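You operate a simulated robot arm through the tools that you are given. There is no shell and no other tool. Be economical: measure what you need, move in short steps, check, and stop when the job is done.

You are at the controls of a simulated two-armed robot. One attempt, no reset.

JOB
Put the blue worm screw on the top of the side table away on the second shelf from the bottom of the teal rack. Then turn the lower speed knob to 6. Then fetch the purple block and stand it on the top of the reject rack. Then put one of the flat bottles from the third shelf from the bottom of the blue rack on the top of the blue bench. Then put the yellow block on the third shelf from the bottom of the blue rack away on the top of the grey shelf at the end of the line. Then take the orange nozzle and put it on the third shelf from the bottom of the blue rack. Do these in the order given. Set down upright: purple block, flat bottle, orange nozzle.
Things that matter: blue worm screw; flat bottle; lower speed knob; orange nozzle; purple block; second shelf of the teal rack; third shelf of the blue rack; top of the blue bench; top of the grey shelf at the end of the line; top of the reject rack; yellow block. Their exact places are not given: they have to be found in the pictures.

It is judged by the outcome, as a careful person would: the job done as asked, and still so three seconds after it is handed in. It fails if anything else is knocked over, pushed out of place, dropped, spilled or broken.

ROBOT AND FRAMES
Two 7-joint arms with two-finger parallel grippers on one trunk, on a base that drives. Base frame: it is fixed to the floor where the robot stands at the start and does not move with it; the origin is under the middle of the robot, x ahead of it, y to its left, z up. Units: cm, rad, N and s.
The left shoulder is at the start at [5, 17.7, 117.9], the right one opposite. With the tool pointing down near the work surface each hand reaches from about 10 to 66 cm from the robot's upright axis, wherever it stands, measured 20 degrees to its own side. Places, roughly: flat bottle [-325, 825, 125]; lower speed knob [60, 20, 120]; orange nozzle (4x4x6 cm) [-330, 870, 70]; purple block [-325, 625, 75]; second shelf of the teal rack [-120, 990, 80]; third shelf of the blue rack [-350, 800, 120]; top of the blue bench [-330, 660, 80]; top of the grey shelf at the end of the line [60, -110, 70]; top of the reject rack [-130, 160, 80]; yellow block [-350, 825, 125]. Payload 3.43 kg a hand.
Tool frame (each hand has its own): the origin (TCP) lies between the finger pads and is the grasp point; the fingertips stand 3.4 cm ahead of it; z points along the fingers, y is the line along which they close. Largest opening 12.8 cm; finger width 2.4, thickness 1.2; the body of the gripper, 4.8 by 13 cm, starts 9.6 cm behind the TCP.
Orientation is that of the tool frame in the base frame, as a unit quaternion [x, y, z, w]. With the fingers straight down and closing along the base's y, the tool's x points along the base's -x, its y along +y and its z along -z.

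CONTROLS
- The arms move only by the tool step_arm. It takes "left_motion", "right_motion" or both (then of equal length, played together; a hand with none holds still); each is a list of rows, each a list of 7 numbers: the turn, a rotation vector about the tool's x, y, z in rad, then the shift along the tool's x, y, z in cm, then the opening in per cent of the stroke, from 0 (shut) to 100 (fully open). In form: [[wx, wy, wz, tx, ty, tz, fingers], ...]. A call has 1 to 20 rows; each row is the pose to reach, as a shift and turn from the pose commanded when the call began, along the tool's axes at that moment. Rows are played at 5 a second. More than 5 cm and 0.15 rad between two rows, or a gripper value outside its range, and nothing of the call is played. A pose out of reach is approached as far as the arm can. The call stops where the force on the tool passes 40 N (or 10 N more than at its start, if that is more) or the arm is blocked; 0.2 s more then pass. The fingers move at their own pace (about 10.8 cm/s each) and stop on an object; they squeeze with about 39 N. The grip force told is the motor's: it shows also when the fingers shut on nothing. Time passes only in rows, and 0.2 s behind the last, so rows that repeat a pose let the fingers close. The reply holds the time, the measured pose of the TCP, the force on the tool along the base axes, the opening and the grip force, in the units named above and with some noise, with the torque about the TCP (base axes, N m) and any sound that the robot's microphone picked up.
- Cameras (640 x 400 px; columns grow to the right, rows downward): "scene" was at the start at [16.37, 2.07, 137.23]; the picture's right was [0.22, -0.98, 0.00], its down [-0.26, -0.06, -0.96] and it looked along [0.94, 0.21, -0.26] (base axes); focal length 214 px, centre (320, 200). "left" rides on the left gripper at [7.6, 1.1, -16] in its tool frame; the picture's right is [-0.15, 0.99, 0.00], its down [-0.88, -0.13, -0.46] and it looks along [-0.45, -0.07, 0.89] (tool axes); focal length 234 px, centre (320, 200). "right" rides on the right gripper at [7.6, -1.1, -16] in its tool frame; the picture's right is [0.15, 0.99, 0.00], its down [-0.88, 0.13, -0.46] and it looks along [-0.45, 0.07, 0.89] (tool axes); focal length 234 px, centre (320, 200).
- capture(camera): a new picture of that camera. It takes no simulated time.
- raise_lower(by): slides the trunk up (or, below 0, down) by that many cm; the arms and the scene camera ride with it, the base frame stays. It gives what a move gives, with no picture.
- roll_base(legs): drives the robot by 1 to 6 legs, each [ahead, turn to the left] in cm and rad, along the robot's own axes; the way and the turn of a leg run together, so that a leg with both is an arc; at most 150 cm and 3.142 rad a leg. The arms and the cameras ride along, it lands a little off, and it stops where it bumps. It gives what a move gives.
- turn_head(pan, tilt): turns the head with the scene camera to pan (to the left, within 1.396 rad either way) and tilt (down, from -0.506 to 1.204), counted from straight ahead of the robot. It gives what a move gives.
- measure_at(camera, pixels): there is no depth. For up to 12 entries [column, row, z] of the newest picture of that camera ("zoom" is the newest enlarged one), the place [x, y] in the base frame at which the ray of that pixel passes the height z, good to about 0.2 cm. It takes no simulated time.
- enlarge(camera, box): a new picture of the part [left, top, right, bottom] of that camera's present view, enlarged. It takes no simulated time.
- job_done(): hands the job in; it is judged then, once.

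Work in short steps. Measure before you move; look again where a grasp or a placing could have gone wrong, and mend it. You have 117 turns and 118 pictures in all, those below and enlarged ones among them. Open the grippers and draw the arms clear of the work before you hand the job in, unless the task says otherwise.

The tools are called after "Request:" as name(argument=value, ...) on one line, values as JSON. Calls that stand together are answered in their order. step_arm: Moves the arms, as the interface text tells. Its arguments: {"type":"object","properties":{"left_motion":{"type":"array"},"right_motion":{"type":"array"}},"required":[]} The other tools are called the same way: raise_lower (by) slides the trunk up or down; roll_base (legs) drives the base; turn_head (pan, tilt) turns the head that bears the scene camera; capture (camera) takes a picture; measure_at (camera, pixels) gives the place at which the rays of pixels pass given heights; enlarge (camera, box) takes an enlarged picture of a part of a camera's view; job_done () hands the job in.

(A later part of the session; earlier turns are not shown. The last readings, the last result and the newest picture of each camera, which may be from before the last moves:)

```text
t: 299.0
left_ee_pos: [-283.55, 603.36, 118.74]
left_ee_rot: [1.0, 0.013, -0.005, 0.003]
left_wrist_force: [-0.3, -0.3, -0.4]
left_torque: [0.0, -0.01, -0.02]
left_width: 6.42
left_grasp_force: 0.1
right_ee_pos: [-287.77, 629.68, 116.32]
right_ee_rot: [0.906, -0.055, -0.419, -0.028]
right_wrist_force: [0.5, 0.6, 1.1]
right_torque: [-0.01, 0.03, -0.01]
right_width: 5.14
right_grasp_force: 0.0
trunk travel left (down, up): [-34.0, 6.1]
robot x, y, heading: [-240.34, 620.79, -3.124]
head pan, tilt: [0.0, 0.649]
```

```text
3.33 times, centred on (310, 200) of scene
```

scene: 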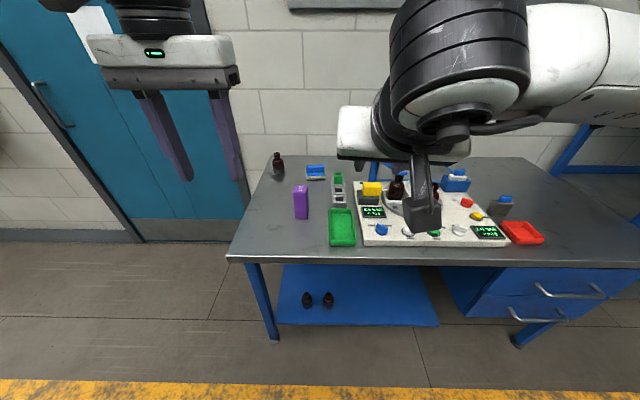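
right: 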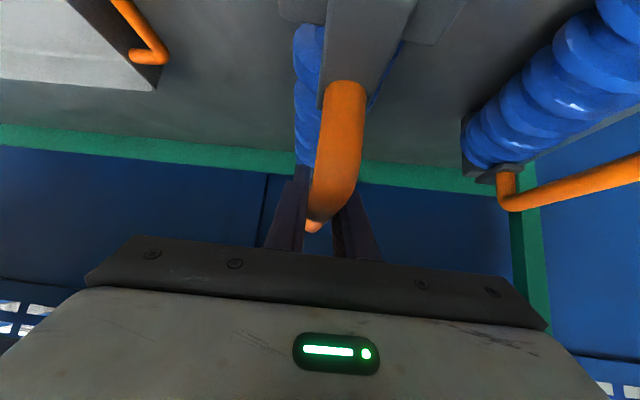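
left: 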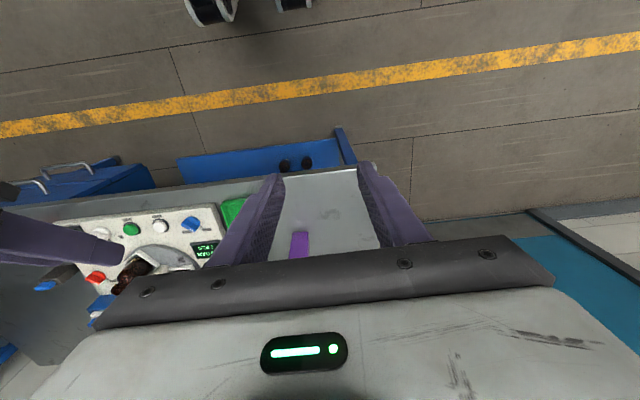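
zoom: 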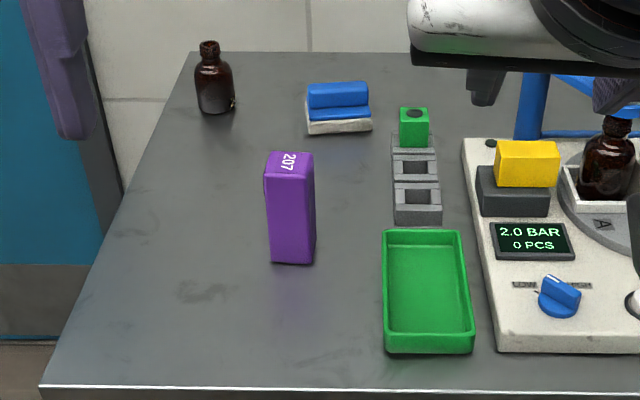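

Bench top is z = 75; the block stands at about (-320, 612), 13 cm tall, 5 cm wide. I align with it: small turn left, 15 cm ahead, left hand up and aside, and trunk down 22 cm.

Request:
step_arm(left_motion=[[0, 0, 0, 0, 2.5, -3, 50], [0, 0, 0, 1, 5, -6, 50], [0, 0, 0, 2, 7.5, -9, 50], [0, 0, 0, 3, 10, -12, 50]])

Request:
roll_base(legs=[[0, 0.122], [15, 0]])

Request:
raise_lower(by=-20)

Request:
capture(camera="right")

```text
t: 300.0
left_ee_pos: [-280.52, 593.55, 130.7]
left_ee_rot: [1.0, 0.012, -0.005, 0.002]
left_wrist_force: [0.8, -0.4, 0.0]
left_torque: [0.03, 0.03, 0.01]
left_width: 6.4
left_grasp_force: 0.0
right_ee_pos: [-287.81, 629.54, 116.3]
right_ee_rot: [0.906, -0.055, -0.418, -0.029]
right_wrist_force: [0.7, 0.3, -0.6]
right_torque: [0.01, -0.02, 0.01]
right_width: 5.13
right_grasp_force: 0.2
trunk travel left (down, up): [-34.0, 6.1]
robot x, y, heading: [-240.03, 620.66, -3.126]
head pan, tilt: [0.0, 0.649]
```

```text
t: 302.0
left_ee_pos: [-291.89, 586.79, 130.64]
left_ee_rot: [0.997, 0.071, -0.004, 0.003]
left_wrist_force: [-0.4, 0.7, -1.0]
left_torque: [0.02, -0.04, 0.01]
left_width: 6.4
left_grasp_force: 0.0
right_ee_pos: [-303.34, 621.89, 116.35]
right_ee_rot: [0.908, -0.003, -0.419, -0.004]
right_wrist_force: [0.3, 0.2, 0.5]
right_torque: [0.0, -0.04, 0.03]
right_width: 5.12
right_grasp_force: 0.0
trunk travel left (down, up): [-34.0, 6.1]
robot x, y, heading: [-254.57, 618.77, -3.003]
head pan, tilt: [0.0, 0.649]
```

```text
t: 304.1
left_ee_pos: [-291.89, 586.93, 110.59]
left_ee_rot: [0.997, 0.071, -0.005, 0.002]
left_wrist_force: [0.1, 0.3, 0.0]
left_torque: [-0.01, -0.02, -0.02]
left_width: 6.41
left_grasp_force: 0.1
right_ee_pos: [-303.16, 621.96, 96.43]
right_ee_rot: [0.908, -0.002, -0.419, -0.003]
right_wrist_force: [0.6, 0.8, -0.4]
right_torque: [0.02, -0.04, 0.0]
right_width: 5.12
right_grasp_force: 0.0
trunk travel left (down, up): [-14.0, 26.1]
robot x, y, heading: [-255.0, 618.67, -3.006]
head pan, tilt: [0.0, 0.649]
```

```text
64 pictures are left
```

right: 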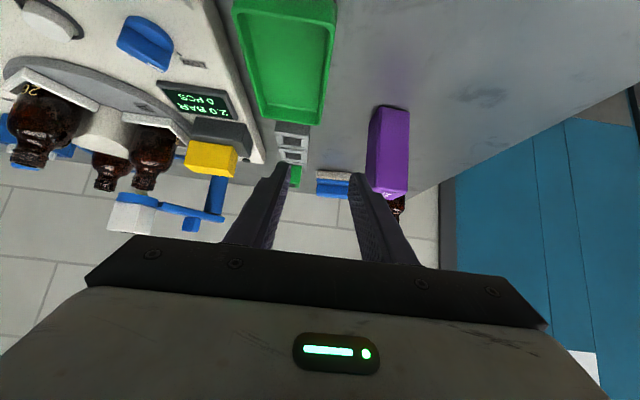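

The block's bottom edge is at (377-407,107), its top near row 190. I measure its base and top.

Request:
measure_at(camera="right", pixels=[[379, 108, 75], [407, 110, 75], [368, 182, 88], [408, 186, 88], [368, 182, 86], [408, 186, 86], [335, 110, 78], [325, 125, 78]])

```text
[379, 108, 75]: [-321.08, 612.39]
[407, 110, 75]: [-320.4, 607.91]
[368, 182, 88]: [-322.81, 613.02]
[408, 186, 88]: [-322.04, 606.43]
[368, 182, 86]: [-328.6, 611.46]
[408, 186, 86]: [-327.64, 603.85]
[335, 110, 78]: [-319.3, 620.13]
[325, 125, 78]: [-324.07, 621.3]
```

The block's base is y 608-612.4, front x -320.7, top z ≈ 88.5. I move to a pre-grasp, then along the fingers to TCP (-322.5, 610.3, 83), and close.

Request:
step_arm(right_motion=[[0, 0, 0, -0.4, 2.3, 2.3, 60], [0, 0, 0, -0.9, 4.6, 4.6, 60], [0, 0, 0, -1.3, 6.9, 6.8, 60], [0, 0, 0, -1.8, 9.2, 9.1, 60], [0, 0, 0, -2.2, 11.6, 11.4, 60], [0, 0, 0, -2.2, 11.6, 11.4, 60]])

Request:
capture(camera="right")

```text
t: 305.6
left_ee_pos: [-291.93, 586.93, 110.76]
left_ee_rot: [0.997, 0.072, -0.005, 0.002]
left_wrist_force: [0.3, -0.1, -0.5]
left_torque: [0.02, -0.04, -0.05]
left_width: 6.41
left_grasp_force: 0.1
right_ee_pos: [-313.59, 610.41, 90.54]
right_ee_rot: [0.908, -0.003, -0.419, -0.005]
right_wrist_force: [-0.1, -0.5, -0.3]
right_torque: [-0.03, 0.04, -0.02]
right_width: 7.7
right_grasp_force: 0.1
trunk travel left (down, up): [-14.0, 26.1]
robot x, y, heading: [-254.97, 618.9, -3.003]
head pan, tilt: [0.0, 0.649]
```

```text
63 pictures are left
```

right: 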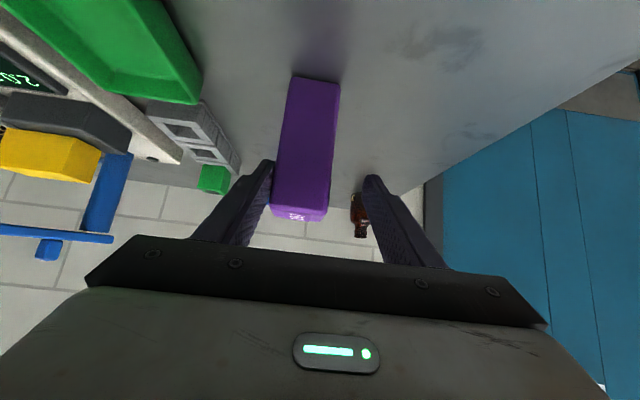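

The block sits a little to the north side of the fingers; I measure its edges again from here.

Request:
measure_at(camera="right", pixels=[[291, 77, 75], [340, 85, 75], [272, 208, 88.5], [327, 212, 88.5], [281, 140, 82], [334, 143, 82]])

```text
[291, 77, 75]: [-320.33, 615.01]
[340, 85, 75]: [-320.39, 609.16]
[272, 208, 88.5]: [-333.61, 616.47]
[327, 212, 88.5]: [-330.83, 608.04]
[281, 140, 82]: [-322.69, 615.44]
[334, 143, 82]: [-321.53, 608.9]
```

From close up the block is at y ≈ 612.1. I shift 1.7 cm north, advance 12 cm along the fingers and close.

Request:
step_arm(right_motion=[[0, 0, 0, 0, -1.7, 0, 70], [0, 0, 0, 0, -1.7, 3.5, 70], [0, 0, 0, 0, -1.7, 7, 70], [0, 0, 0, 0, -1.7, 10, 70], [0, 0, 0, 0, -1.7, 12, 70], [0, 0, 0, 0, -1.7, 12, 0], [0, 0, 0, 0, -1.7, 12, 0], [0, 0, 0, 0, -1.7, 12, 0]])

Request:
capture(camera="right")

```text
t: 307.4
left_ee_pos: [-291.82, 586.92, 110.73]
left_ee_rot: [0.997, 0.072, -0.006, 0.004]
left_wrist_force: [0.2, 0.6, 0.3]
left_torque: [-0.01, -0.01, 0.0]
left_width: 6.39
left_grasp_force: 0.0
right_ee_pos: [-322.58, 612.26, 83.07]
right_ee_rot: [0.907, -0.004, -0.422, -0.003]
right_wrist_force: [-4.0, -4.6, 13.6]
right_torque: [-0.52, 0.02, -0.08]
right_width: 4.58
right_grasp_force: 39.3
trunk travel left (down, up): [-14.0, 26.1]
robot x, y, heading: [-254.63, 618.64, -3.002]
head pan, tilt: [0.0, 0.649]
```

```text
62 pictures are left
```

right: 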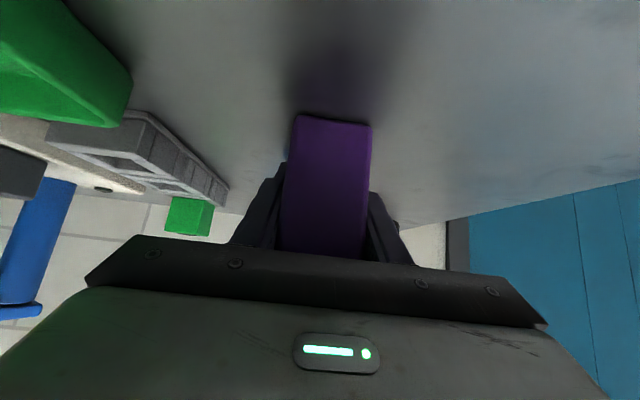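

Gripped at 4.6 cm. I lift with the trunk, then back away from the bench.

Request:
raise_lower(by=20)

Request:
roll_base(legs=[[-18, 0]])

Request:
capture(camera="scene")

```text
t: 309.5
left_ee_pos: [-292.02, 586.98, 130.7]
left_ee_rot: [0.997, 0.071, -0.006, 0.003]
left_wrist_force: [0.0, -0.8, 0.6]
left_torque: [0.0, 0.02, 0.03]
left_width: 6.4
left_grasp_force: 0.1
right_ee_pos: [-322.71, 612.27, 102.74]
right_ee_rot: [0.908, -0.002, -0.42, -0.004]
right_wrist_force: [0.4, 1.1, -0.9]
right_torque: [0.02, 0.06, -0.01]
right_width: 4.55
right_grasp_force: 39.0
trunk travel left (down, up): [-34.0, 6.1]
robot x, y, heading: [-255.09, 618.27, -3.006]
head pan, tilt: [0.0, 0.649]
```

```text
t: 311.0
left_ee_pos: [-273.81, 589.44, 130.76]
left_ee_rot: [0.998, 0.07, -0.005, 0.003]
left_wrist_force: [-0.2, -0.5, 0.0]
left_torque: [0.0, 0.04, -0.01]
left_width: 6.4
left_grasp_force: 0.0
right_ee_pos: [-304.67, 614.86, 102.82]
right_ee_rot: [0.908, -0.003, -0.419, -0.004]
right_wrist_force: [-0.1, -0.3, -1.4]
right_torque: [-0.02, 0.04, -0.01]
right_width: 4.6
right_grasp_force: 38.8
trunk travel left (down, up): [-34.0, 6.1]
robot x, y, heading: [-236.95, 621.0, -3.001]
head pan, tilt: [0.0, 0.649]
```

```text
61 pictures are left
```

scene: 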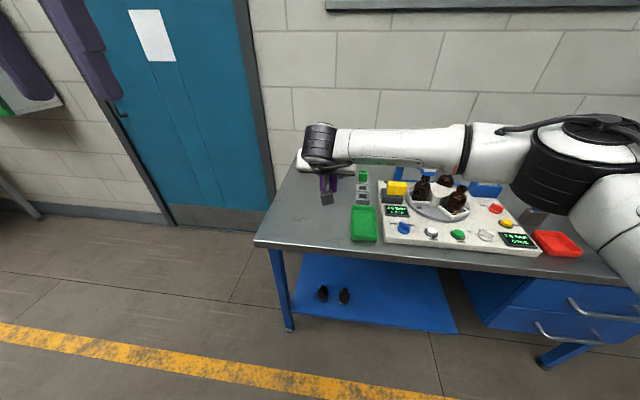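

The block is held, clear of the bench. I tuck both hands for the corridor and drive south along x ≈ -240.

Request:
step_arm(left_motion=[[0, 0, 0, 0, -2, 2, 50], [0, 0, 0, -1, -4, 4, 50], [0, 0, 0, -2, -6, 7, 50], [0, 0, 0, -3, -8, 9.5, 50], [0, 0, 0, -3, -10, 12, 50]], right_motion=[[0, 0, 0, 1.9, -1, -2.3, 0], [0, 0, 0, 3.9, -2, -4.6, 0], [0, 0, 0, 5.8, -3, -6.8, 0], [0, 0, 0, 7.8, -4, -9.1, 0], [0, 0, 0, 9.7, -5, -11.4, 0]])

Request:
roll_base(legs=[[0, 1.43], [150, 0], [150, 0], [14, 0], [0, 1.57]])

```text
t: 312.2
left_ee_pos: [-278.27, 598.7, 118.71]
left_ee_rot: [0.997, 0.073, -0.006, 0.001]
left_wrist_force: [0.1, 0.0, 1.0]
left_torque: [0.06, 0.01, 0.01]
left_width: 6.39
left_grasp_force: 0.1
right_ee_pos: [-289.52, 619.75, 102.76]
right_ee_rot: [0.908, -0.002, -0.42, -0.004]
right_wrist_force: [-0.7, -0.1, -2.0]
right_torque: [0.01, 0.01, 0.03]
right_width: 4.56
right_grasp_force: 38.3
trunk travel left (down, up): [-34.0, 6.1]
robot x, y, heading: [-236.6, 621.14, -3.005]
head pan, tilt: [0.0, 0.649]
```

```text
t: 335.1
left_ee_pos: [-192.13, 325.69, 118.85]
left_ee_rot: [-0.037, 0.999, 0.001, 0.006]
left_wrist_force: [-0.4, 0.5, 0.8]
left_torque: [-0.01, -0.03, 0.03]
left_width: 6.36
left_grasp_force: 0.0
right_ee_pos: [-182.37, 303.84, 102.91]
right_ee_rot: [0.035, 0.907, -0.019, 0.418]
right_wrist_force: [-0.1, 0.7, -1.6]
right_torque: [0.01, -0.03, 0.03]
right_width: 4.58
right_grasp_force: 38.8
trunk travel left (down, up): [-34.0, 6.1]
robot x, y, heading: [-234.92, 306.27, 0.064]
head pan, tilt: [0.0, 0.649]
```

Past the corridor. I drive east, then south, and turn to face the reject rack from x ≈ -35.

Request:
roll_base(legs=[[0, -0.064], [100, 0], [100, 0], [0, -1.571], [146, 0], [0, -1.571]])

Request:
turn_head(pan=0.0, tilt=0.4)

Request:
capture(camera="scene")

```text
t: 360.2
left_ee_pos: [-84.59, 142.07, 118.73]
left_ee_rot: [1.0, -0.019, -0.007, 0.001]
left_wrist_force: [-1.3, 0.1, -0.2]
left_torque: [-0.01, 0.0, -0.02]
left_width: 6.43
left_grasp_force: 0.0
right_ee_pos: [-91.81, 164.81, 102.75]
right_ee_rot: [0.904, -0.087, -0.417, -0.043]
right_wrist_force: [0.1, 0.2, -1.6]
right_torque: [0.02, 0.05, -0.01]
right_width: 4.57
right_grasp_force: 39.6
trunk travel left (down, up): [-34.0, 6.1]
robot x, y, heading: [-39.93, 156.14, 3.094]
head pan, tilt: [0.0, 0.649]
```

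```text
t: 360.9
left_ee_pos: [-84.65, 142.11, 118.78]
left_ee_rot: [1.0, -0.021, -0.007, 0.001]
left_wrist_force: [0.1, -0.2, -0.5]
left_torque: [0.0, 0.0, 0.0]
left_width: 6.42
left_grasp_force: 0.1
right_ee_pos: [-91.78, 164.87, 102.76]
right_ee_rot: [0.904, -0.087, -0.417, -0.043]
right_wrist_force: [-0.2, 0.0, -2.2]
right_torque: [0.03, 0.06, 0.02]
right_width: 4.56
right_grasp_force: 38.5
trunk travel left (down, up): [-34.0, 6.1]
robot x, y, heading: [-39.73, 156.87, 3.089]
head pan, tilt: [0.0, 0.4]
```

```text
60 pictures are left
```

scene: 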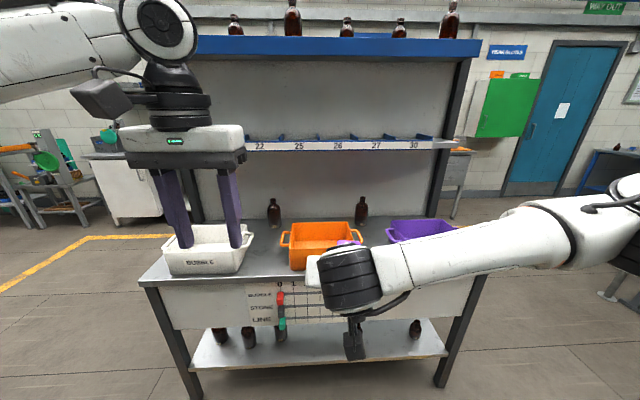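

This is the reject rack (BUBBLE/STONE/LINE trays) with its counter top at about z 80. I look with the right camera to find a free spot and the counter's height.

Request:
capture(camera="right")

Request:
enlarge(camera="scene", box=[130, 180, 490, 300])

Request:
measure_at(camera="scene", pixels=[[139, 283, 70], [139, 283, 75], [139, 283, 80], [139, 283, 85], [245, 255, 80], [290, 270, 80], [275, 225, 80], [360, 223, 80]])

```text
59 pictures are left
```

right: 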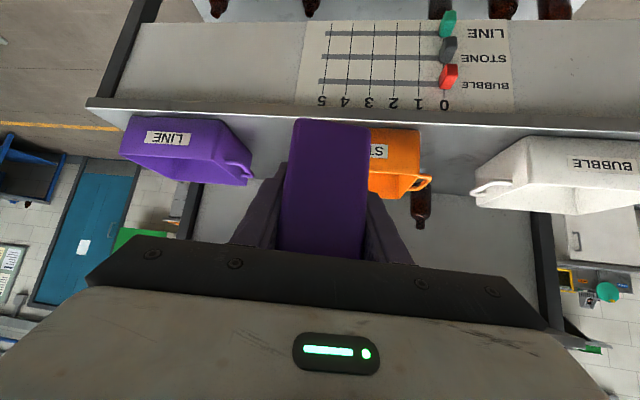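

```text
1.78 times, centred on (310, 240) of scene
```

zoom: 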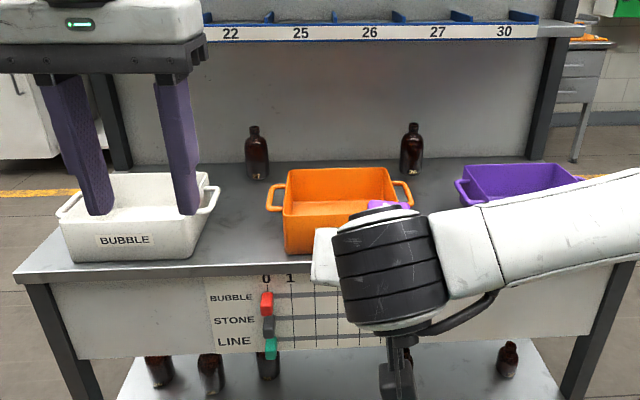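

```text
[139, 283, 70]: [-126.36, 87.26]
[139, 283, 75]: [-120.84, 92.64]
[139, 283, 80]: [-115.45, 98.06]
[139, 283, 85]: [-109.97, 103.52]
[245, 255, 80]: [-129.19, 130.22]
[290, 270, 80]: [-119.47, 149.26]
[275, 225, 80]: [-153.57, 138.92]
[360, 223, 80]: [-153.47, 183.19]
```

I measure the counter's front edge in the right view at (455,118) and in the scene view near zoom (240,272), to solve for its height.

Request:
measure_at(camera="right", pixels=[[455, 118, 75], [455, 118, 80], [455, 118, 85], [455, 112, 80], [430, 128, 80], [473, 190, 88], [418, 190, 80]])

Request:
measure_at(camera="zoom", pixels=[[240, 270, 75], [240, 270, 80], [240, 270, 85], [195, 258, 80], [285, 254, 80], [240, 260, 80], [220, 195, 90], [267, 195, 90]])

Request:
enlarge(camera="right", box=[360, 90, 560, 220])

```text
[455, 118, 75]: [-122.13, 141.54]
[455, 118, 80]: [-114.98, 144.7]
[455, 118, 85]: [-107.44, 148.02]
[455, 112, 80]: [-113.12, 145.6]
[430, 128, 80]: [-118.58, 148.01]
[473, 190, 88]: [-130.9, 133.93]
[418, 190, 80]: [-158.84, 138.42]
```

```text
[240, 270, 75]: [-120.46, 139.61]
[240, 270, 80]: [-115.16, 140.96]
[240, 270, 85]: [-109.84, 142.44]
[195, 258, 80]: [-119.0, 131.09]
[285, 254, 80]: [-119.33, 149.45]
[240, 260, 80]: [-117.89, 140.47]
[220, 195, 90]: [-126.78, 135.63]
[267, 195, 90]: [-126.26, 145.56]
```

```text
3.08 times, centred on (460, 155) of right
```

zoom: 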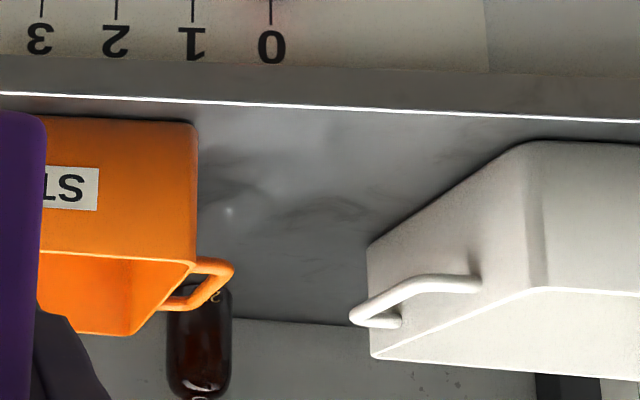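

The counter is z ≈ 80.5, front x ≈ -116; between the BUBBLE and STONE trays y = 131 to 149 is free. I move the left hand up and aside, turn 0.19 rad to square the block, drive 20 cm ahead and lower the trunk 8 cm.

Request:
step_arm(left_motion=[[0, 0, 0, 1, 3, -2.5, 50], [0, 0, 0, 2, 6, -5, 50], [0, 0, 0, 3, 9, -7.5, 50], [0, 0, 0, 4, 12, -10, 50], [0, 0, 0, 4, 14, -12, 50]])

Request:
roll_base(legs=[[0, 0.19], [20, 0]])

Request:
raise_lower(by=-8)

```text
t: 362.1
left_ee_pos: [-81.13, 127.99, 130.41]
left_ee_rot: [1.0, -0.02, -0.006, 0.001]
left_wrist_force: [0.4, -0.7, 0.1]
left_torque: [0.0, 0.01, -0.02]
left_width: 6.42
left_grasp_force: 0.2
right_ee_pos: [-91.78, 164.97, 102.74]
right_ee_rot: [0.904, -0.086, -0.417, -0.043]
right_wrist_force: [0.4, -0.4, -1.7]
right_torque: [0.02, 0.05, 0.01]
right_width: 4.55
right_grasp_force: 38.3
trunk travel left (down, up): [-34.0, 6.1]
robot x, y, heading: [-39.7, 156.42, 3.092]
head pan, tilt: [0.0, 0.4]
```

```text
t: 364.5
left_ee_pos: [-94.46, 117.92, 130.33]
left_ee_rot: [0.997, 0.076, -0.006, 0.002]
left_wrist_force: [-1.3, 0.0, -0.1]
left_torque: [0.01, -0.05, 0.02]
left_width: 6.4
left_grasp_force: 0.2
right_ee_pos: [-111.97, 152.05, 102.65]
right_ee_rot: [0.908, 0.001, -0.419, -0.003]
right_wrist_force: [0.9, 0.5, -1.3]
right_torque: [0.0, 0.05, -0.01]
right_width: 4.57
right_grasp_force: 38.7
trunk travel left (down, up): [-34.0, 6.1]
robot x, y, heading: [-59.34, 154.11, -3.0]
head pan, tilt: [0.0, 0.4]
```

```text
t: 365.6
left_ee_pos: [-94.48, 117.85, 122.46]
left_ee_rot: [0.997, 0.076, -0.005, 0.002]
left_wrist_force: [-0.6, -0.6, 0.7]
left_torque: [-0.01, 0.01, 0.0]
left_width: 6.38
left_grasp_force: 0.2
right_ee_pos: [-111.88, 151.91, 94.74]
right_ee_rot: [0.908, 0.001, -0.42, -0.002]
right_wrist_force: [-0.5, 0.9, -1.0]
right_torque: [0.0, 0.06, 0.01]
right_width: 4.6
right_grasp_force: 39.2
trunk travel left (down, up): [-26.0, 14.1]
robot x, y, heading: [-59.12, 153.85, -3.0]
head pan, tilt: [0.0, 0.4]
```

The block is square to the counter. I move it 11.6 cm left, then look before going forward.

Request:
step_arm(right_motion=[[0, 0, 0, 0, 4, 0, 0], [0, 0, 0, 0, 8, 0, 0], [0, 0, 0, 0, 11.6, 0, 0], [0, 0, 0, -2.6, 11.6, 3.0, 0], [0, 0, 0, -2.6, 11.6, 3.0, 0]])

Request:
capture(camera="right")

Request:
capture(camera="scene")

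```text
t: 366.8
left_ee_pos: [-94.55, 117.78, 122.5]
left_ee_rot: [0.997, 0.076, -0.006, 0.001]
left_wrist_force: [0.8, 0.0, 0.1]
left_torque: [0.0, -0.01, 0.03]
left_width: 6.41
left_grasp_force: 0.0
right_ee_pos: [-115.99, 140.41, 94.74]
right_ee_rot: [0.908, 0.0, -0.42, -0.004]
right_wrist_force: [-0.5, 0.1, -1.2]
right_torque: [-0.02, 0.05, -0.02]
right_width: 4.58
right_grasp_force: 38.7
trunk travel left (down, up): [-26.0, 14.1]
robot x, y, heading: [-59.37, 153.95, -3.0]
head pan, tilt: [0.0, 0.4]
```

```text
56 pictures are left
```

right: 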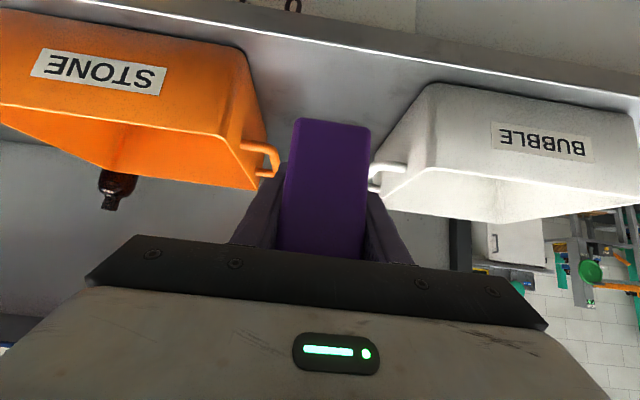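

```text
55 pictures are left
```

scene: 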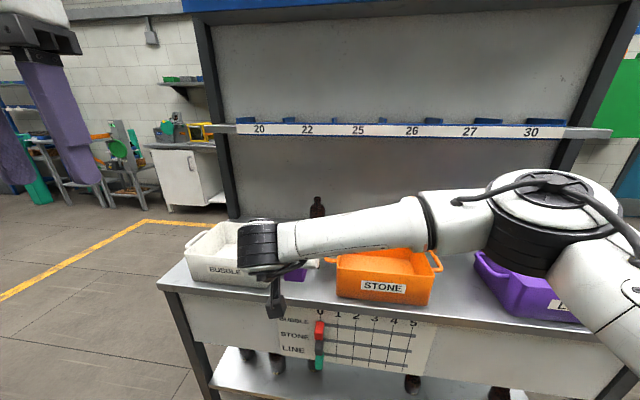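

The block is between the trays. I check the edge position under it before moving the last 4.5 cm.

Request:
measure_at(camera="right", pixels=[[335, 43, 80.5], [262, 125, 80.5], [375, 150, 80.5], [278, 165, 89], [369, 170, 89], [428, 88, 80.5]])

```text
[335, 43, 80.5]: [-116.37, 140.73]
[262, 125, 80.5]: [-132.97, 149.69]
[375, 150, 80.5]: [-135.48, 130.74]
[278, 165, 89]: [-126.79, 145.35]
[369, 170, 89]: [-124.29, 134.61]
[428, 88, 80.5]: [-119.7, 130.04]
```

Edge x = -116.4; handles start at x ≈ -124. I go 4.3 cm forward, then lower 5.6 cm.

Request:
step_arm(right_motion=[[0, 0, 0, -1.4, 0, 1.6, 0], [0, 0, 0, -2.8, 0, 3.25, 0], [0, 0, 0, -1.3, 0, 4.55, 0], [0, 0, 0, 0.3, 0, 5.8, 0], [0, 0, 0, 1.5, 0, 6.85, 0], [0, 0, 0, 1.5, 0, 6.85, 0]])

Request:
step_arm(right_motion=[[0, 0, 0, 0.15, 0, 0.13, 0], [0, 0, 0, 0.3, 0, 0.26, 0], [0, 0, 0, 0.46, 0, 0.39, 0], [0, 0, 0, 0.46, 0, 0.39, 0]])

Request:
capture(camera="right")

```text
t: 368.2
left_ee_pos: [-94.41, 117.81, 122.48]
left_ee_rot: [0.997, 0.075, -0.006, 0.002]
left_wrist_force: [0.3, -0.4, 0.0]
left_torque: [-0.04, 0.0, -0.04]
left_width: 6.4
left_grasp_force: 0.1
right_ee_pos: [-120.09, 140.47, 89.12]
right_ee_rot: [0.908, 0.001, -0.419, -0.002]
right_wrist_force: [1.0, 0.5, -2.2]
right_torque: [0.0, 0.03, -0.01]
right_width: 4.56
right_grasp_force: 39.1
trunk travel left (down, up): [-26.0, 14.1]
robot x, y, heading: [-59.45, 153.71, -2.997]
head pan, tilt: [0.0, 0.4]
```

```text
t: 369.2
left_ee_pos: [-94.47, 117.98, 122.46]
left_ee_rot: [0.997, 0.076, -0.006, 0.001]
left_wrist_force: [0.3, 0.8, 0.0]
left_torque: [0.02, 0.01, 0.04]
left_width: 6.42
left_grasp_force: 0.1
right_ee_pos: [-120.12, 140.39, 88.42]
right_ee_rot: [0.908, 0.0, -0.419, -0.004]
right_wrist_force: [0.3, 0.9, -2.1]
right_torque: [-0.04, 0.11, 0.0]
right_width: 4.61
right_grasp_force: 38.8
trunk travel left (down, up): [-26.0, 14.1]
robot x, y, heading: [-59.58, 153.66, -2.997]
head pan, tilt: [0.0, 0.4]
```

```text
54 pictures are left
```

right: 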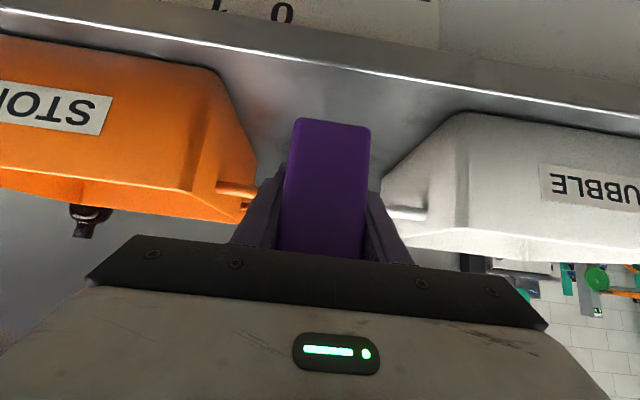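

Not yet in contact (no change in force); I keep lowering slowly by up to 0.9 cm.

Request:
step_arm(right_motion=[[0, 0, 0, 0.15, 0, 0.13, 0], [0, 0, 0, 0.3, 0, 0.26, 0], [0, 0, 0, 0.46, 0, 0.39, 0], [0, 0, 0, 0.61, 0, 0.52, 0], [0, 0, 0, 0.61, 0, 0.52, 0]])

```text
t: 370.4
left_ee_pos: [-94.33, 117.89, 122.46]
left_ee_rot: [0.997, 0.076, -0.006, 0.001]
left_wrist_force: [0.5, -0.1, 0.5]
left_torque: [-0.01, 0.01, 0.01]
left_width: 6.43
left_grasp_force: 0.0
right_ee_pos: [-120.25, 140.49, 87.58]
right_ee_rot: [0.908, 0.0, -0.42, -0.004]
right_wrist_force: [0.5, -0.8, -1.2]
right_torque: [0.0, 0.03, -0.01]
right_width: 4.61
right_grasp_force: 39.0
trunk travel left (down, up): [-26.0, 14.1]
robot x, y, heading: [-59.13, 153.79, -2.998]
head pan, tilt: [0.0, 0.4]
```

Request:
step_arm(right_motion=[[0, 0, 0, 0.15, 0, 0.13, 0], [0, 0, 0, 0.3, 0, 0.26, 0], [0, 0, 0, 0.46, 0, 0.39, 0], [0, 0, 0, 0.46, 0, 0.39, 0]])

Request:
capture(camera="right")

```text
t: 371.4
left_ee_pos: [-94.46, 117.86, 122.37]
left_ee_rot: [0.997, 0.076, -0.006, 0.002]
left_wrist_force: [-0.2, 0.4, 0.0]
left_torque: [0.0, 0.02, -0.02]
left_width: 6.41
left_grasp_force: 0.1
right_ee_pos: [-120.18, 140.42, 87.18]
right_ee_rot: [0.908, 0.0, -0.419, -0.003]
right_wrist_force: [-0.2, -0.4, -2.2]
right_torque: [0.03, 0.04, 0.02]
right_width: 4.58
right_grasp_force: 38.8
trunk travel left (down, up): [-26.0, 14.1]
robot x, y, heading: [-59.37, 153.75, -2.999]
head pan, tilt: [0.0, 0.4]
```

```text
53 pictures are left
```

right: 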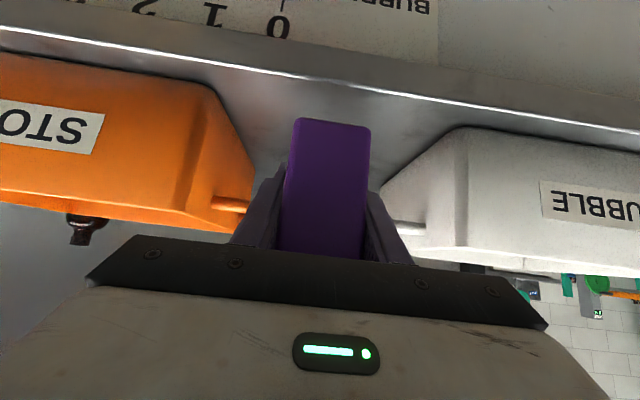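

I solve for the counter's height again using the front edge from this pose, (335,84).

Request:
measure_at(camera="right", pixels=[[335, 84, 76], [335, 84, 78], [335, 84, 80], [335, 120, 78], [335, 120, 79], [335, 120, 80]])

```text
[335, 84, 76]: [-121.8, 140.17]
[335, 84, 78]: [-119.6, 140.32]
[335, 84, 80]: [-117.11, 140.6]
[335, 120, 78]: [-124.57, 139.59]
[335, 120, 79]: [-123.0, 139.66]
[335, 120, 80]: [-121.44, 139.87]
```

The picture suggests the block's bottom is still about 1-2 cm above the counter; I continue lowering slowly with force watch.

Request:
step_arm(right_motion=[[0, 0, 0, 0.15, 0, 0.13, 0], [0, 0, 0, 0.3, 0, 0.26, 0], [0, 0, 0, 0.46, 0, 0.39, 0], [0, 0, 0, 0.61, 0, 0.52, 0], [0, 0, 0, 0.76, 0, 0.65, 0], [0, 0, 0, 0.76, 0, 0.65, 0]])

```text
t: 372.8
left_ee_pos: [-94.5, 117.81, 122.44]
left_ee_rot: [0.997, 0.076, -0.006, 0.001]
left_wrist_force: [0.7, -0.9, -0.6]
left_torque: [0.0, 0.02, -0.01]
left_width: 6.43
left_grasp_force: 0.1
right_ee_pos: [-120.09, 140.37, 86.08]
right_ee_rot: [0.908, 0.0, -0.419, -0.003]
right_wrist_force: [-0.2, 0.7, -1.9]
right_torque: [-0.02, 0.04, 0.0]
right_width: 4.6
right_grasp_force: 39.4
trunk travel left (down, up): [-26.0, 14.1]
robot x, y, heading: [-59.54, 153.87, -2.995]
head pan, tilt: [0.0, 0.4]
```

Request:
step_arm(right_motion=[[0, 0, 0, 0.15, 0, 0.13, 0], [0, 0, 0, 0.3, 0, 0.26, 0], [0, 0, 0, 0.46, 0, 0.39, 0], [0, 0, 0, 0.61, 0, 0.52, 0], [0, 0, 0, 0.76, 0, 0.65, 0], [0, 0, 0, 0.76, 0, 0.65, 0]])

Request:
capture(camera="right")

```text
t: 374.2
left_ee_pos: [-94.54, 117.89, 122.53]
left_ee_rot: [0.997, 0.076, -0.006, 0.002]
left_wrist_force: [0.6, 0.2, -0.6]
left_torque: [0.04, -0.02, 0.0]
left_width: 6.37
left_grasp_force: 0.1
right_ee_pos: [-120.21, 140.45, 85.08]
right_ee_rot: [0.908, 0.001, -0.419, -0.003]
right_wrist_force: [-1.0, 0.4, -1.2]
right_torque: [0.02, 0.02, -0.01]
right_width: 4.56
right_grasp_force: 38.7
trunk travel left (down, up): [-26.0, 14.1]
robot x, y, heading: [-59.38, 153.89, -2.998]
head pan, tilt: [0.0, 0.4]
```

```text
52 pictures are left
```

right: 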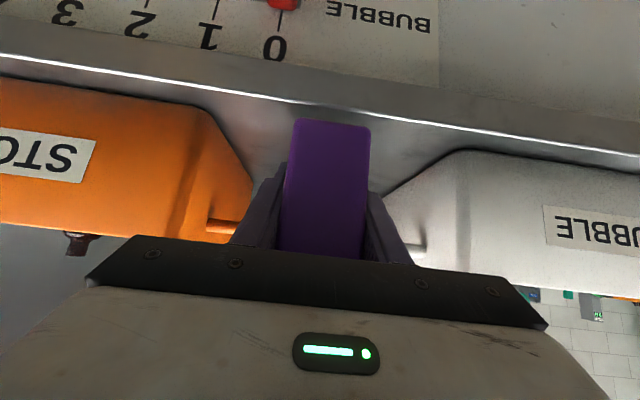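

The block's bottom (row 120) is now about 16 rows from the edge line, nearly touching. I lower by small steps.

Request:
step_arm(right_motion=[[0, 0, 0, 0.11, 0, 0.1, 0], [0, 0, 0, 0.23, 0, 0.19, 0], [0, 0, 0, 0.34, 0, 0.29, 0], [0, 0, 0, 0.46, 0, 0.39, 0], [0, 0, 0, 0.46, 0, 0.39, 0]])

```text
t: 375.4
left_ee_pos: [-94.53, 118.0, 122.53]
left_ee_rot: [0.997, 0.076, -0.006, 0.001]
left_wrist_force: [0.7, 0.7, -0.5]
left_torque: [0.0, 0.01, -0.02]
left_width: 6.42
left_grasp_force: 0.0
right_ee_pos: [-120.27, 140.5, 84.58]
right_ee_rot: [0.908, 0.001, -0.419, -0.003]
right_wrist_force: [0.0, 0.0, -0.4]
right_torque: [0.0, 0.04, -0.01]
right_width: 4.55
right_grasp_force: 38.8
trunk travel left (down, up): [-26.0, 14.1]
robot x, y, heading: [-59.21, 153.56, -2.999]
head pan, tilt: [0.0, 0.4]
```

Request:
step_arm(right_motion=[[0, 0, 0, 0.11, 0, 0.1, 0], [0, 0, 0, 0.23, 0, 0.19, 0], [0, 0, 0, 0.34, 0, 0.29, 0], [0, 0, 0, 0.46, 0, 0.39, 0], [0, 0, 0, 0.46, 0, 0.39, 0]])

Request:
capture(camera="scene")

```text
t: 376.6
left_ee_pos: [-94.48, 118.0, 122.47]
left_ee_rot: [0.997, 0.076, -0.006, 0.002]
left_wrist_force: [-0.2, -0.2, -0.8]
left_torque: [-0.02, 0.02, 0.04]
left_width: 6.4
left_grasp_force: 0.1
right_ee_pos: [-120.21, 140.53, 83.99]
right_ee_rot: [0.908, 0.0, -0.419, -0.003]
right_wrist_force: [-0.5, -0.5, -1.7]
right_torque: [0.05, 0.02, 0.02]
right_width: 4.59
right_grasp_force: 39.2
trunk travel left (down, up): [-26.0, 14.1]
robot x, y, heading: [-59.05, 153.96, -2.994]
head pan, tilt: [0.0, 0.4]
```

```text
51 pictures are left
```

scene: 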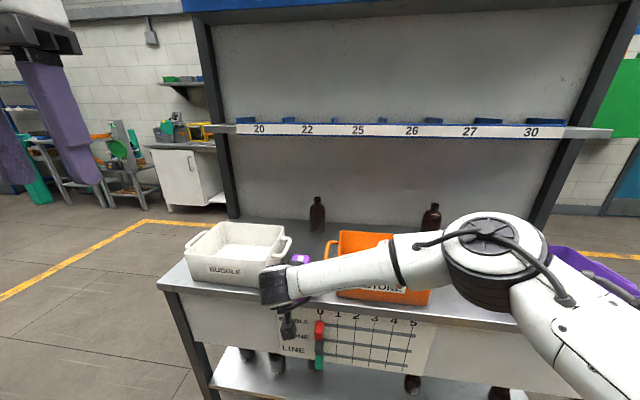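

Still no contact, which contradicts the estimated heights; I look closely from both cameras.

Request:
capture(camera="right")

Request:
enlarge(camera="scene", box=[240, 220, 360, 350])

```text
50 pictures are left
```

right: 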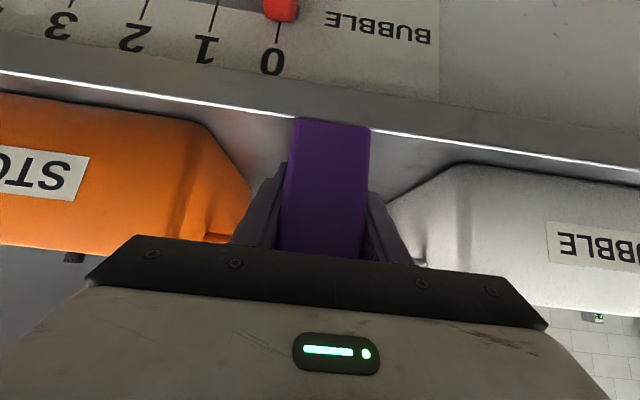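

```text
3.08 times, centred on (300, 285) of scene
```

zoom: 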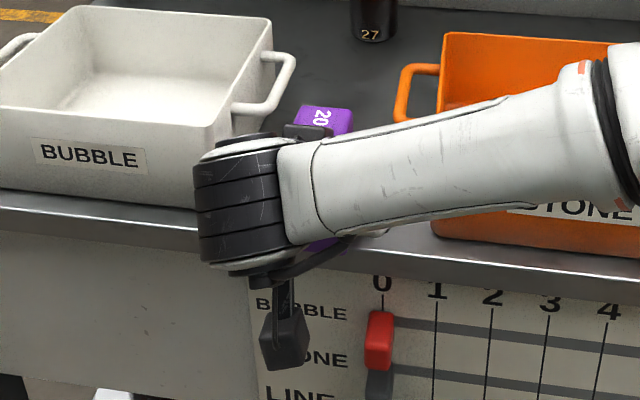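

The block's bottom edge now lines up with the counter's edge, i.e. the block is nearly at counter height but right at the edge. I raise 1.5 cm, go 3.5 cm deeper and lower again.

Request:
step_arm(right_motion=[[0, 0, 0, -1.15, 0, -0.97, 0], [0, 0, 0, -2.3, 0, 0.35, 0], [0, 0, 0, -3.4, 0, 1.68, 0], [0, 0, 0, -3.0, 0, 2.0, 0], [0, 0, 0, -3.0, 0, 2.0, 0]])

Request:
step_arm(right_motion=[[0, 0, 0, 0.15, 0, 0.13, 0], [0, 0, 0, 0.3, 0, 0.26, 0], [0, 0, 0, 0.46, 0, 0.39, 0], [0, 0, 0, 0.61, 0, 0.52, 0], [0, 0, 0, 0.76, 0, 0.65, 0], [0, 0, 0, 0.76, 0, 0.65, 0]])

Request:
capture(camera="right")

```text
t: 377.8
left_ee_pos: [-94.38, 117.89, 122.52]
left_ee_rot: [0.997, 0.076, -0.007, 0.001]
left_wrist_force: [0.3, -1.0, 0.8]
left_torque: [0.0, 0.0, 0.02]
left_width: 6.4
left_grasp_force: 0.0
right_ee_pos: [-123.64, 140.52, 85.01]
right_ee_rot: [0.908, 0.0, -0.418, -0.004]
right_wrist_force: [-0.5, 0.8, -1.9]
right_torque: [-0.02, 0.05, 0.03]
right_width: 4.57
right_grasp_force: 38.6
trunk travel left (down, up): [-26.0, 14.1]
robot x, y, heading: [-59.14, 153.83, -3.002]
head pan, tilt: [0.0, 0.4]
```

```text
t: 379.2
left_ee_pos: [-94.5, 117.84, 122.57]
left_ee_rot: [0.997, 0.076, -0.006, 0.002]
left_wrist_force: [0.0, -0.1, -0.4]
left_torque: [-0.01, 0.0, 0.03]
left_width: 6.38
left_grasp_force: 0.0
right_ee_pos: [-123.64, 140.38, 83.91]
right_ee_rot: [0.908, 0.001, -0.419, -0.003]
right_wrist_force: [0.1, -0.4, -2.5]
right_torque: [0.03, 0.06, -0.01]
right_width: 4.57
right_grasp_force: 39.0
trunk travel left (down, up): [-26.0, 14.1]
robot x, y, heading: [-59.41, 153.77, -3.004]
head pan, tilt: [0.0, 0.4]
```

```text
48 pictures are left
```

right: 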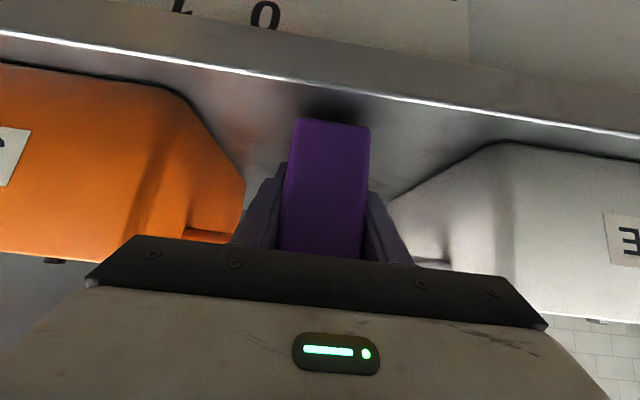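

The contact shadow now shows right under the block's foot; I lower in 0.15 cm steps.

Request:
step_arm(right_motion=[[0, 0, 0, 0.11, 0, 0.1, 0], [0, 0, 0, 0.23, 0, 0.19, 0], [0, 0, 0, 0.34, 0, 0.29, 0], [0, 0, 0, 0.46, 0, 0.39, 0], [0, 0, 0, 0.57, 0, 0.48, 0], [0, 0, 0, 0.57, 0, 0.48, 0]])

```text
t: 380.6
left_ee_pos: [-94.36, 117.86, 122.45]
left_ee_rot: [0.997, 0.076, -0.006, 0.001]
left_wrist_force: [-0.3, 0.0, 0.0]
left_torque: [0.0, -0.02, -0.01]
left_width: 6.39
left_grasp_force: 0.0
right_ee_pos: [-123.68, 140.48, 83.12]
right_ee_rot: [0.908, 0.001, -0.419, -0.003]
right_wrist_force: [0.4, 0.7, -0.9]
right_torque: [0.01, 0.06, 0.02]
right_width: 4.57
right_grasp_force: 38.5
trunk travel left (down, up): [-26.0, 14.1]
robot x, y, heading: [-59.22, 153.87, -3.001]
head pan, tilt: [0.0, 0.4]
```

Request:
step_arm(right_motion=[[0, 0, 0, 0.11, 0, 0.1, 0], [0, 0, 0, 0.23, 0, 0.19, 0], [0, 0, 0, 0.34, 0, 0.29, 0], [0, 0, 0, 0.46, 0, 0.39, 0], [0, 0, 0, 0.57, 0, 0.48, 0], [0, 0, 0, 0.57, 0, 0.48, 0]])

Request:
enlarge(camera="right", box=[230, 60, 430, 190])

```text
t: 382.0
left_ee_pos: [-94.16, 117.91, 122.63]
left_ee_rot: [0.997, 0.076, -0.009, 0.002]
left_wrist_force: [0.0, 0.1, -0.7]
left_torque: [0.0, -0.01, -0.03]
left_width: 6.41
left_grasp_force: 0.0
right_ee_pos: [-123.63, 140.53, 83.13]
right_ee_rot: [0.906, -0.001, -0.424, -0.001]
right_wrist_force: [1.6, 0.6, 32.3]
right_torque: [-0.44, -1.06, 0.04]
right_width: 4.57
right_grasp_force: 38.9
trunk travel left (down, up): [-26.0, 14.1]
robot x, y, heading: [-59.45, 153.78, -2.996]
head pan, tilt: [0.0, 0.4]
```

```text
3.08 times, centred on (330, 125) of right
```

zoom: 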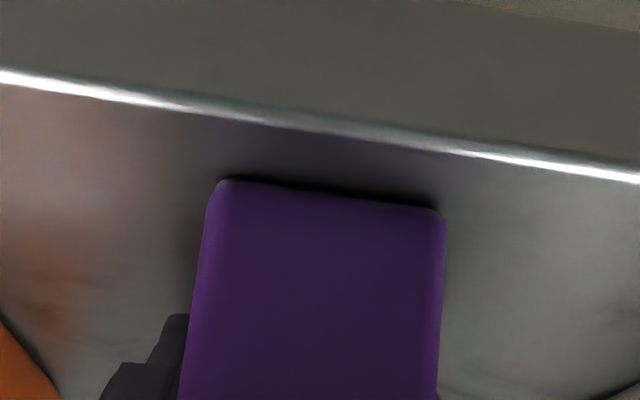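

Contact with the counter (32 N). I ease up 0.4 cm, open slightly (clear of the tray handles), and withdraw along the fingers.

Request:
step_arm(right_motion=[[0, 0, 0, -0.3, 0, -0.26, 0], [0, 0, 0, -0.3, 0, -0.26, 42], [0, 0, 0, -0.3, 0, -0.26, 50], [0, 0, 0, -0.3, 0, -0.26, 50], [0, 0, 0, -0.3, 0, -2.5, 50], [0, 0, 0, -0.3, 0, -5, 50], [0, 0, 0, -0.3, 0, -8, 50], [0, 0, 0, -0.3, 0, -12, 50], [0, 0, 0, -0.3, 0, -15, 50]])

Request:
roll_base(legs=[[-22, 0]])

Request:
capture(camera="scene")

```text
t: 384.0
left_ee_pos: [-94.33, 117.84, 122.34]
left_ee_rot: [0.997, 0.076, -0.006, 0.001]
left_wrist_force: [0.6, 0.0, -0.3]
left_torque: [-0.01, 0.01, -0.02]
left_width: 6.39
left_grasp_force: 0.0
right_ee_pos: [-112.35, 140.33, 92.43]
right_ee_rot: [0.908, 0.0, -0.42, -0.003]
right_wrist_force: [0.4, 0.3, 0.4]
right_torque: [-0.01, 0.0, 0.01]
right_width: 6.41
right_grasp_force: 0.0
trunk travel left (down, up): [-26.0, 14.1]
robot x, y, heading: [-59.35, 154.27, -2.997]
head pan, tilt: [0.0, 0.4]
```

```text
t: 385.7
left_ee_pos: [-72.13, 121.0, 122.54]
left_ee_rot: [0.997, 0.08, -0.006, 0.001]
left_wrist_force: [0.2, -0.5, 0.4]
left_torque: [0.01, 0.02, 0.02]
left_width: 6.4
left_grasp_force: 0.0
right_ee_pos: [-90.12, 143.3, 92.52]
right_ee_rot: [0.908, 0.003, -0.419, -0.002]
right_wrist_force: [1.3, 0.5, 0.2]
right_torque: [-0.01, 0.0, -0.01]
right_width: 6.41
right_grasp_force: 0.1
trunk travel left (down, up): [-26.0, 14.1]
robot x, y, heading: [-37.17, 156.94, -2.989]
head pan, tilt: [0.0, 0.4]
```

```text
46 pictures are left
```

scene: 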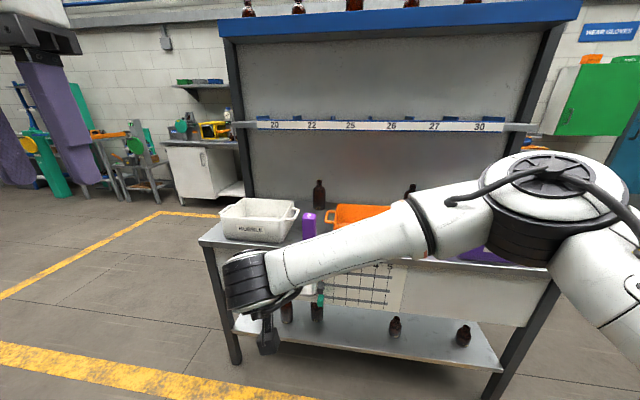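

The purple block stands on the reject rack between the trays. Now I drive back north to the blue rack (about 45 turns remain, so I chain the drives).

Request:
roll_base(legs=[[0, -1.723], [150, 0], [0, 1.571], [100, 0], [97, 0], [0, -1.571]])

Request:
raise_lower(by=14)

```text
t: 414.4
left_ee_pos: [-264.9, 342.23, 122.45]
left_ee_rot: [0.712, -0.703, -0.005, -0.003]
left_wrist_force: [-0.2, 0.2, 0.0]
left_torque: [-0.02, -0.01, -0.01]
left_width: 6.39
left_grasp_force: 0.0
right_ee_pos: [-240.02, 356.77, 92.38]
right_ee_rot: [-0.596, 0.685, 0.273, 0.318]
right_wrist_force: [0.0, -0.5, -0.3]
right_torque: [0.0, -0.02, 0.0]
right_width: 6.36
right_grasp_force: 0.1
trunk travel left (down, up): [-26.0, 14.1]
robot x, y, heading: [-233.9, 302.68, 1.581]
head pan, tilt: [0.0, 0.4]
```

```text
t: 416.0
left_ee_pos: [-264.9, 342.2, 136.43]
left_ee_rot: [0.712, -0.703, -0.005, -0.004]
left_wrist_force: [-0.3, -0.6, 0.6]
left_torque: [-0.02, -0.01, -0.01]
left_width: 6.41
left_grasp_force: 0.0
right_ee_pos: [-240.05, 356.8, 106.41]
right_ee_rot: [-0.596, 0.684, 0.273, 0.318]
right_wrist_force: [-0.2, -0.9, 0.3]
right_torque: [-0.03, -0.02, 0.0]
right_width: 6.42
right_grasp_force: 0.0
trunk travel left (down, up): [-40.0, 0.1]
robot x, y, heading: [-234.39, 302.1, 1.58]
head pan, tilt: [0.0, 0.4]
```

I drive north 515 cm along the corridor and face the blue rack.

Request:
roll_base(legs=[[150, -0.02], [150, 0], [150, 0], [66, 0], [0, 1.581]])

Request:
turn_head(pan=0.0, tilt=0.25)

Request:
capture(camera="scene")

Request:
capture(camera="right")

```text
t: 444.7
left_ee_pos: [-275.56, 791.65, 136.5]
left_ee_rot: [1.0, -0.001, -0.006, 0.001]
left_wrist_force: [-0.5, -0.3, -0.4]
left_torque: [0.02, 0.01, 0.0]
left_width: 6.35
left_grasp_force: 0.1
right_ee_pos: [-289.85, 816.7, 106.46]
right_ee_rot: [0.905, -0.07, -0.419, -0.036]
right_wrist_force: [0.4, -0.5, -0.3]
right_torque: [-0.03, -0.05, -0.01]
right_width: 6.4
right_grasp_force: 0.1
trunk travel left (down, up): [-40.0, 0.1]
robot x, y, heading: [-235.45, 821.65, 3.133]
head pan, tilt: [0.0, 0.4]
```

```text
t: 445.4
left_ee_pos: [-275.45, 791.65, 136.42]
left_ee_rot: [1.0, -0.002, -0.005, 0.001]
left_wrist_force: [0.2, 0.0, 0.8]
left_torque: [0.02, 0.02, 0.03]
left_width: 6.39
left_grasp_force: 0.1
right_ee_pos: [-289.75, 816.68, 106.41]
right_ee_rot: [0.905, -0.07, -0.418, -0.035]
right_wrist_force: [-0.3, -0.8, -0.1]
right_torque: [-0.01, -0.03, 0.02]
right_width: 6.42
right_grasp_force: 0.2
trunk travel left (down, up): [-40.0, 0.1]
robot x, y, heading: [-235.33, 821.8, 3.13]
head pan, tilt: [0.0, 0.25]
```

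```text
45 pictures are left
```

scene: 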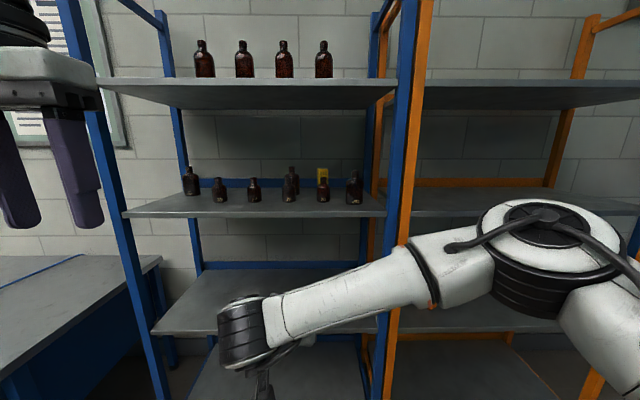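

```text
44 pictures are left
```

right: 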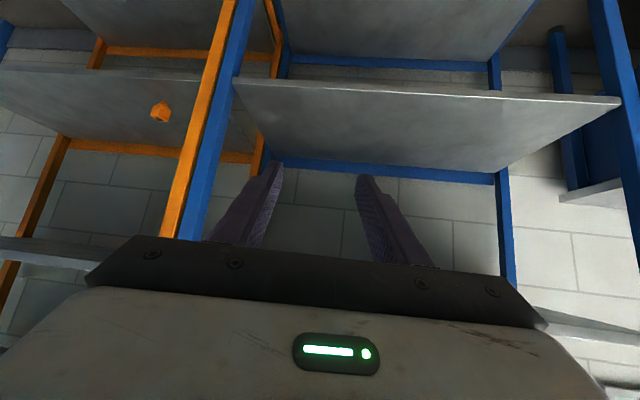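

The third shelf (row 210) holds bottles and the yellow block at (322,175) behind one; the orange nozzle shows in the right view at (160,112) on the orange rack. I zoom in.

Request:
enlarge(camera="scene", box=[160, 140, 400, 240])

Request:
measure_at(camera="scene", pixels=[[124, 213, 115], [124, 213, 118], [124, 213, 121], [386, 213, 118], [99, 82, 160], [99, 82, 165], [152, 332, 75], [190, 190, 118], [370, 185, 118]])

Request:
measure_at(camera="right", pixels=[[160, 120, 75], [160, 120, 80], [610, 103, 75], [610, 103, 72], [240, 83, 75]])

```text
2.67 times, centred on (280, 190) of scene
```

zoom: 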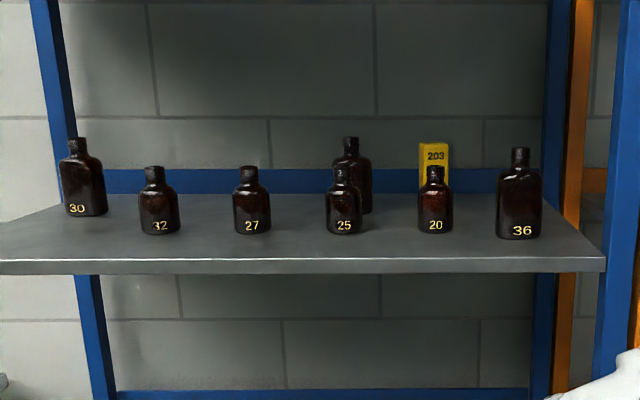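

```text
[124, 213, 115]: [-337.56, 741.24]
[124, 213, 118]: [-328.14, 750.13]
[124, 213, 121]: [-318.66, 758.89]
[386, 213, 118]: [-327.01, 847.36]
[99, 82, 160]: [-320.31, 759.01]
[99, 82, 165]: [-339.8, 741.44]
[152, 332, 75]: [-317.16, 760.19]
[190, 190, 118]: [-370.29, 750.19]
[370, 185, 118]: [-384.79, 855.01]
```

```text
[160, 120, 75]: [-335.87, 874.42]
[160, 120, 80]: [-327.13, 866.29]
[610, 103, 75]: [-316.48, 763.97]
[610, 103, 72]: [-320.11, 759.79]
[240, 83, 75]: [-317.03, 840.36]
```

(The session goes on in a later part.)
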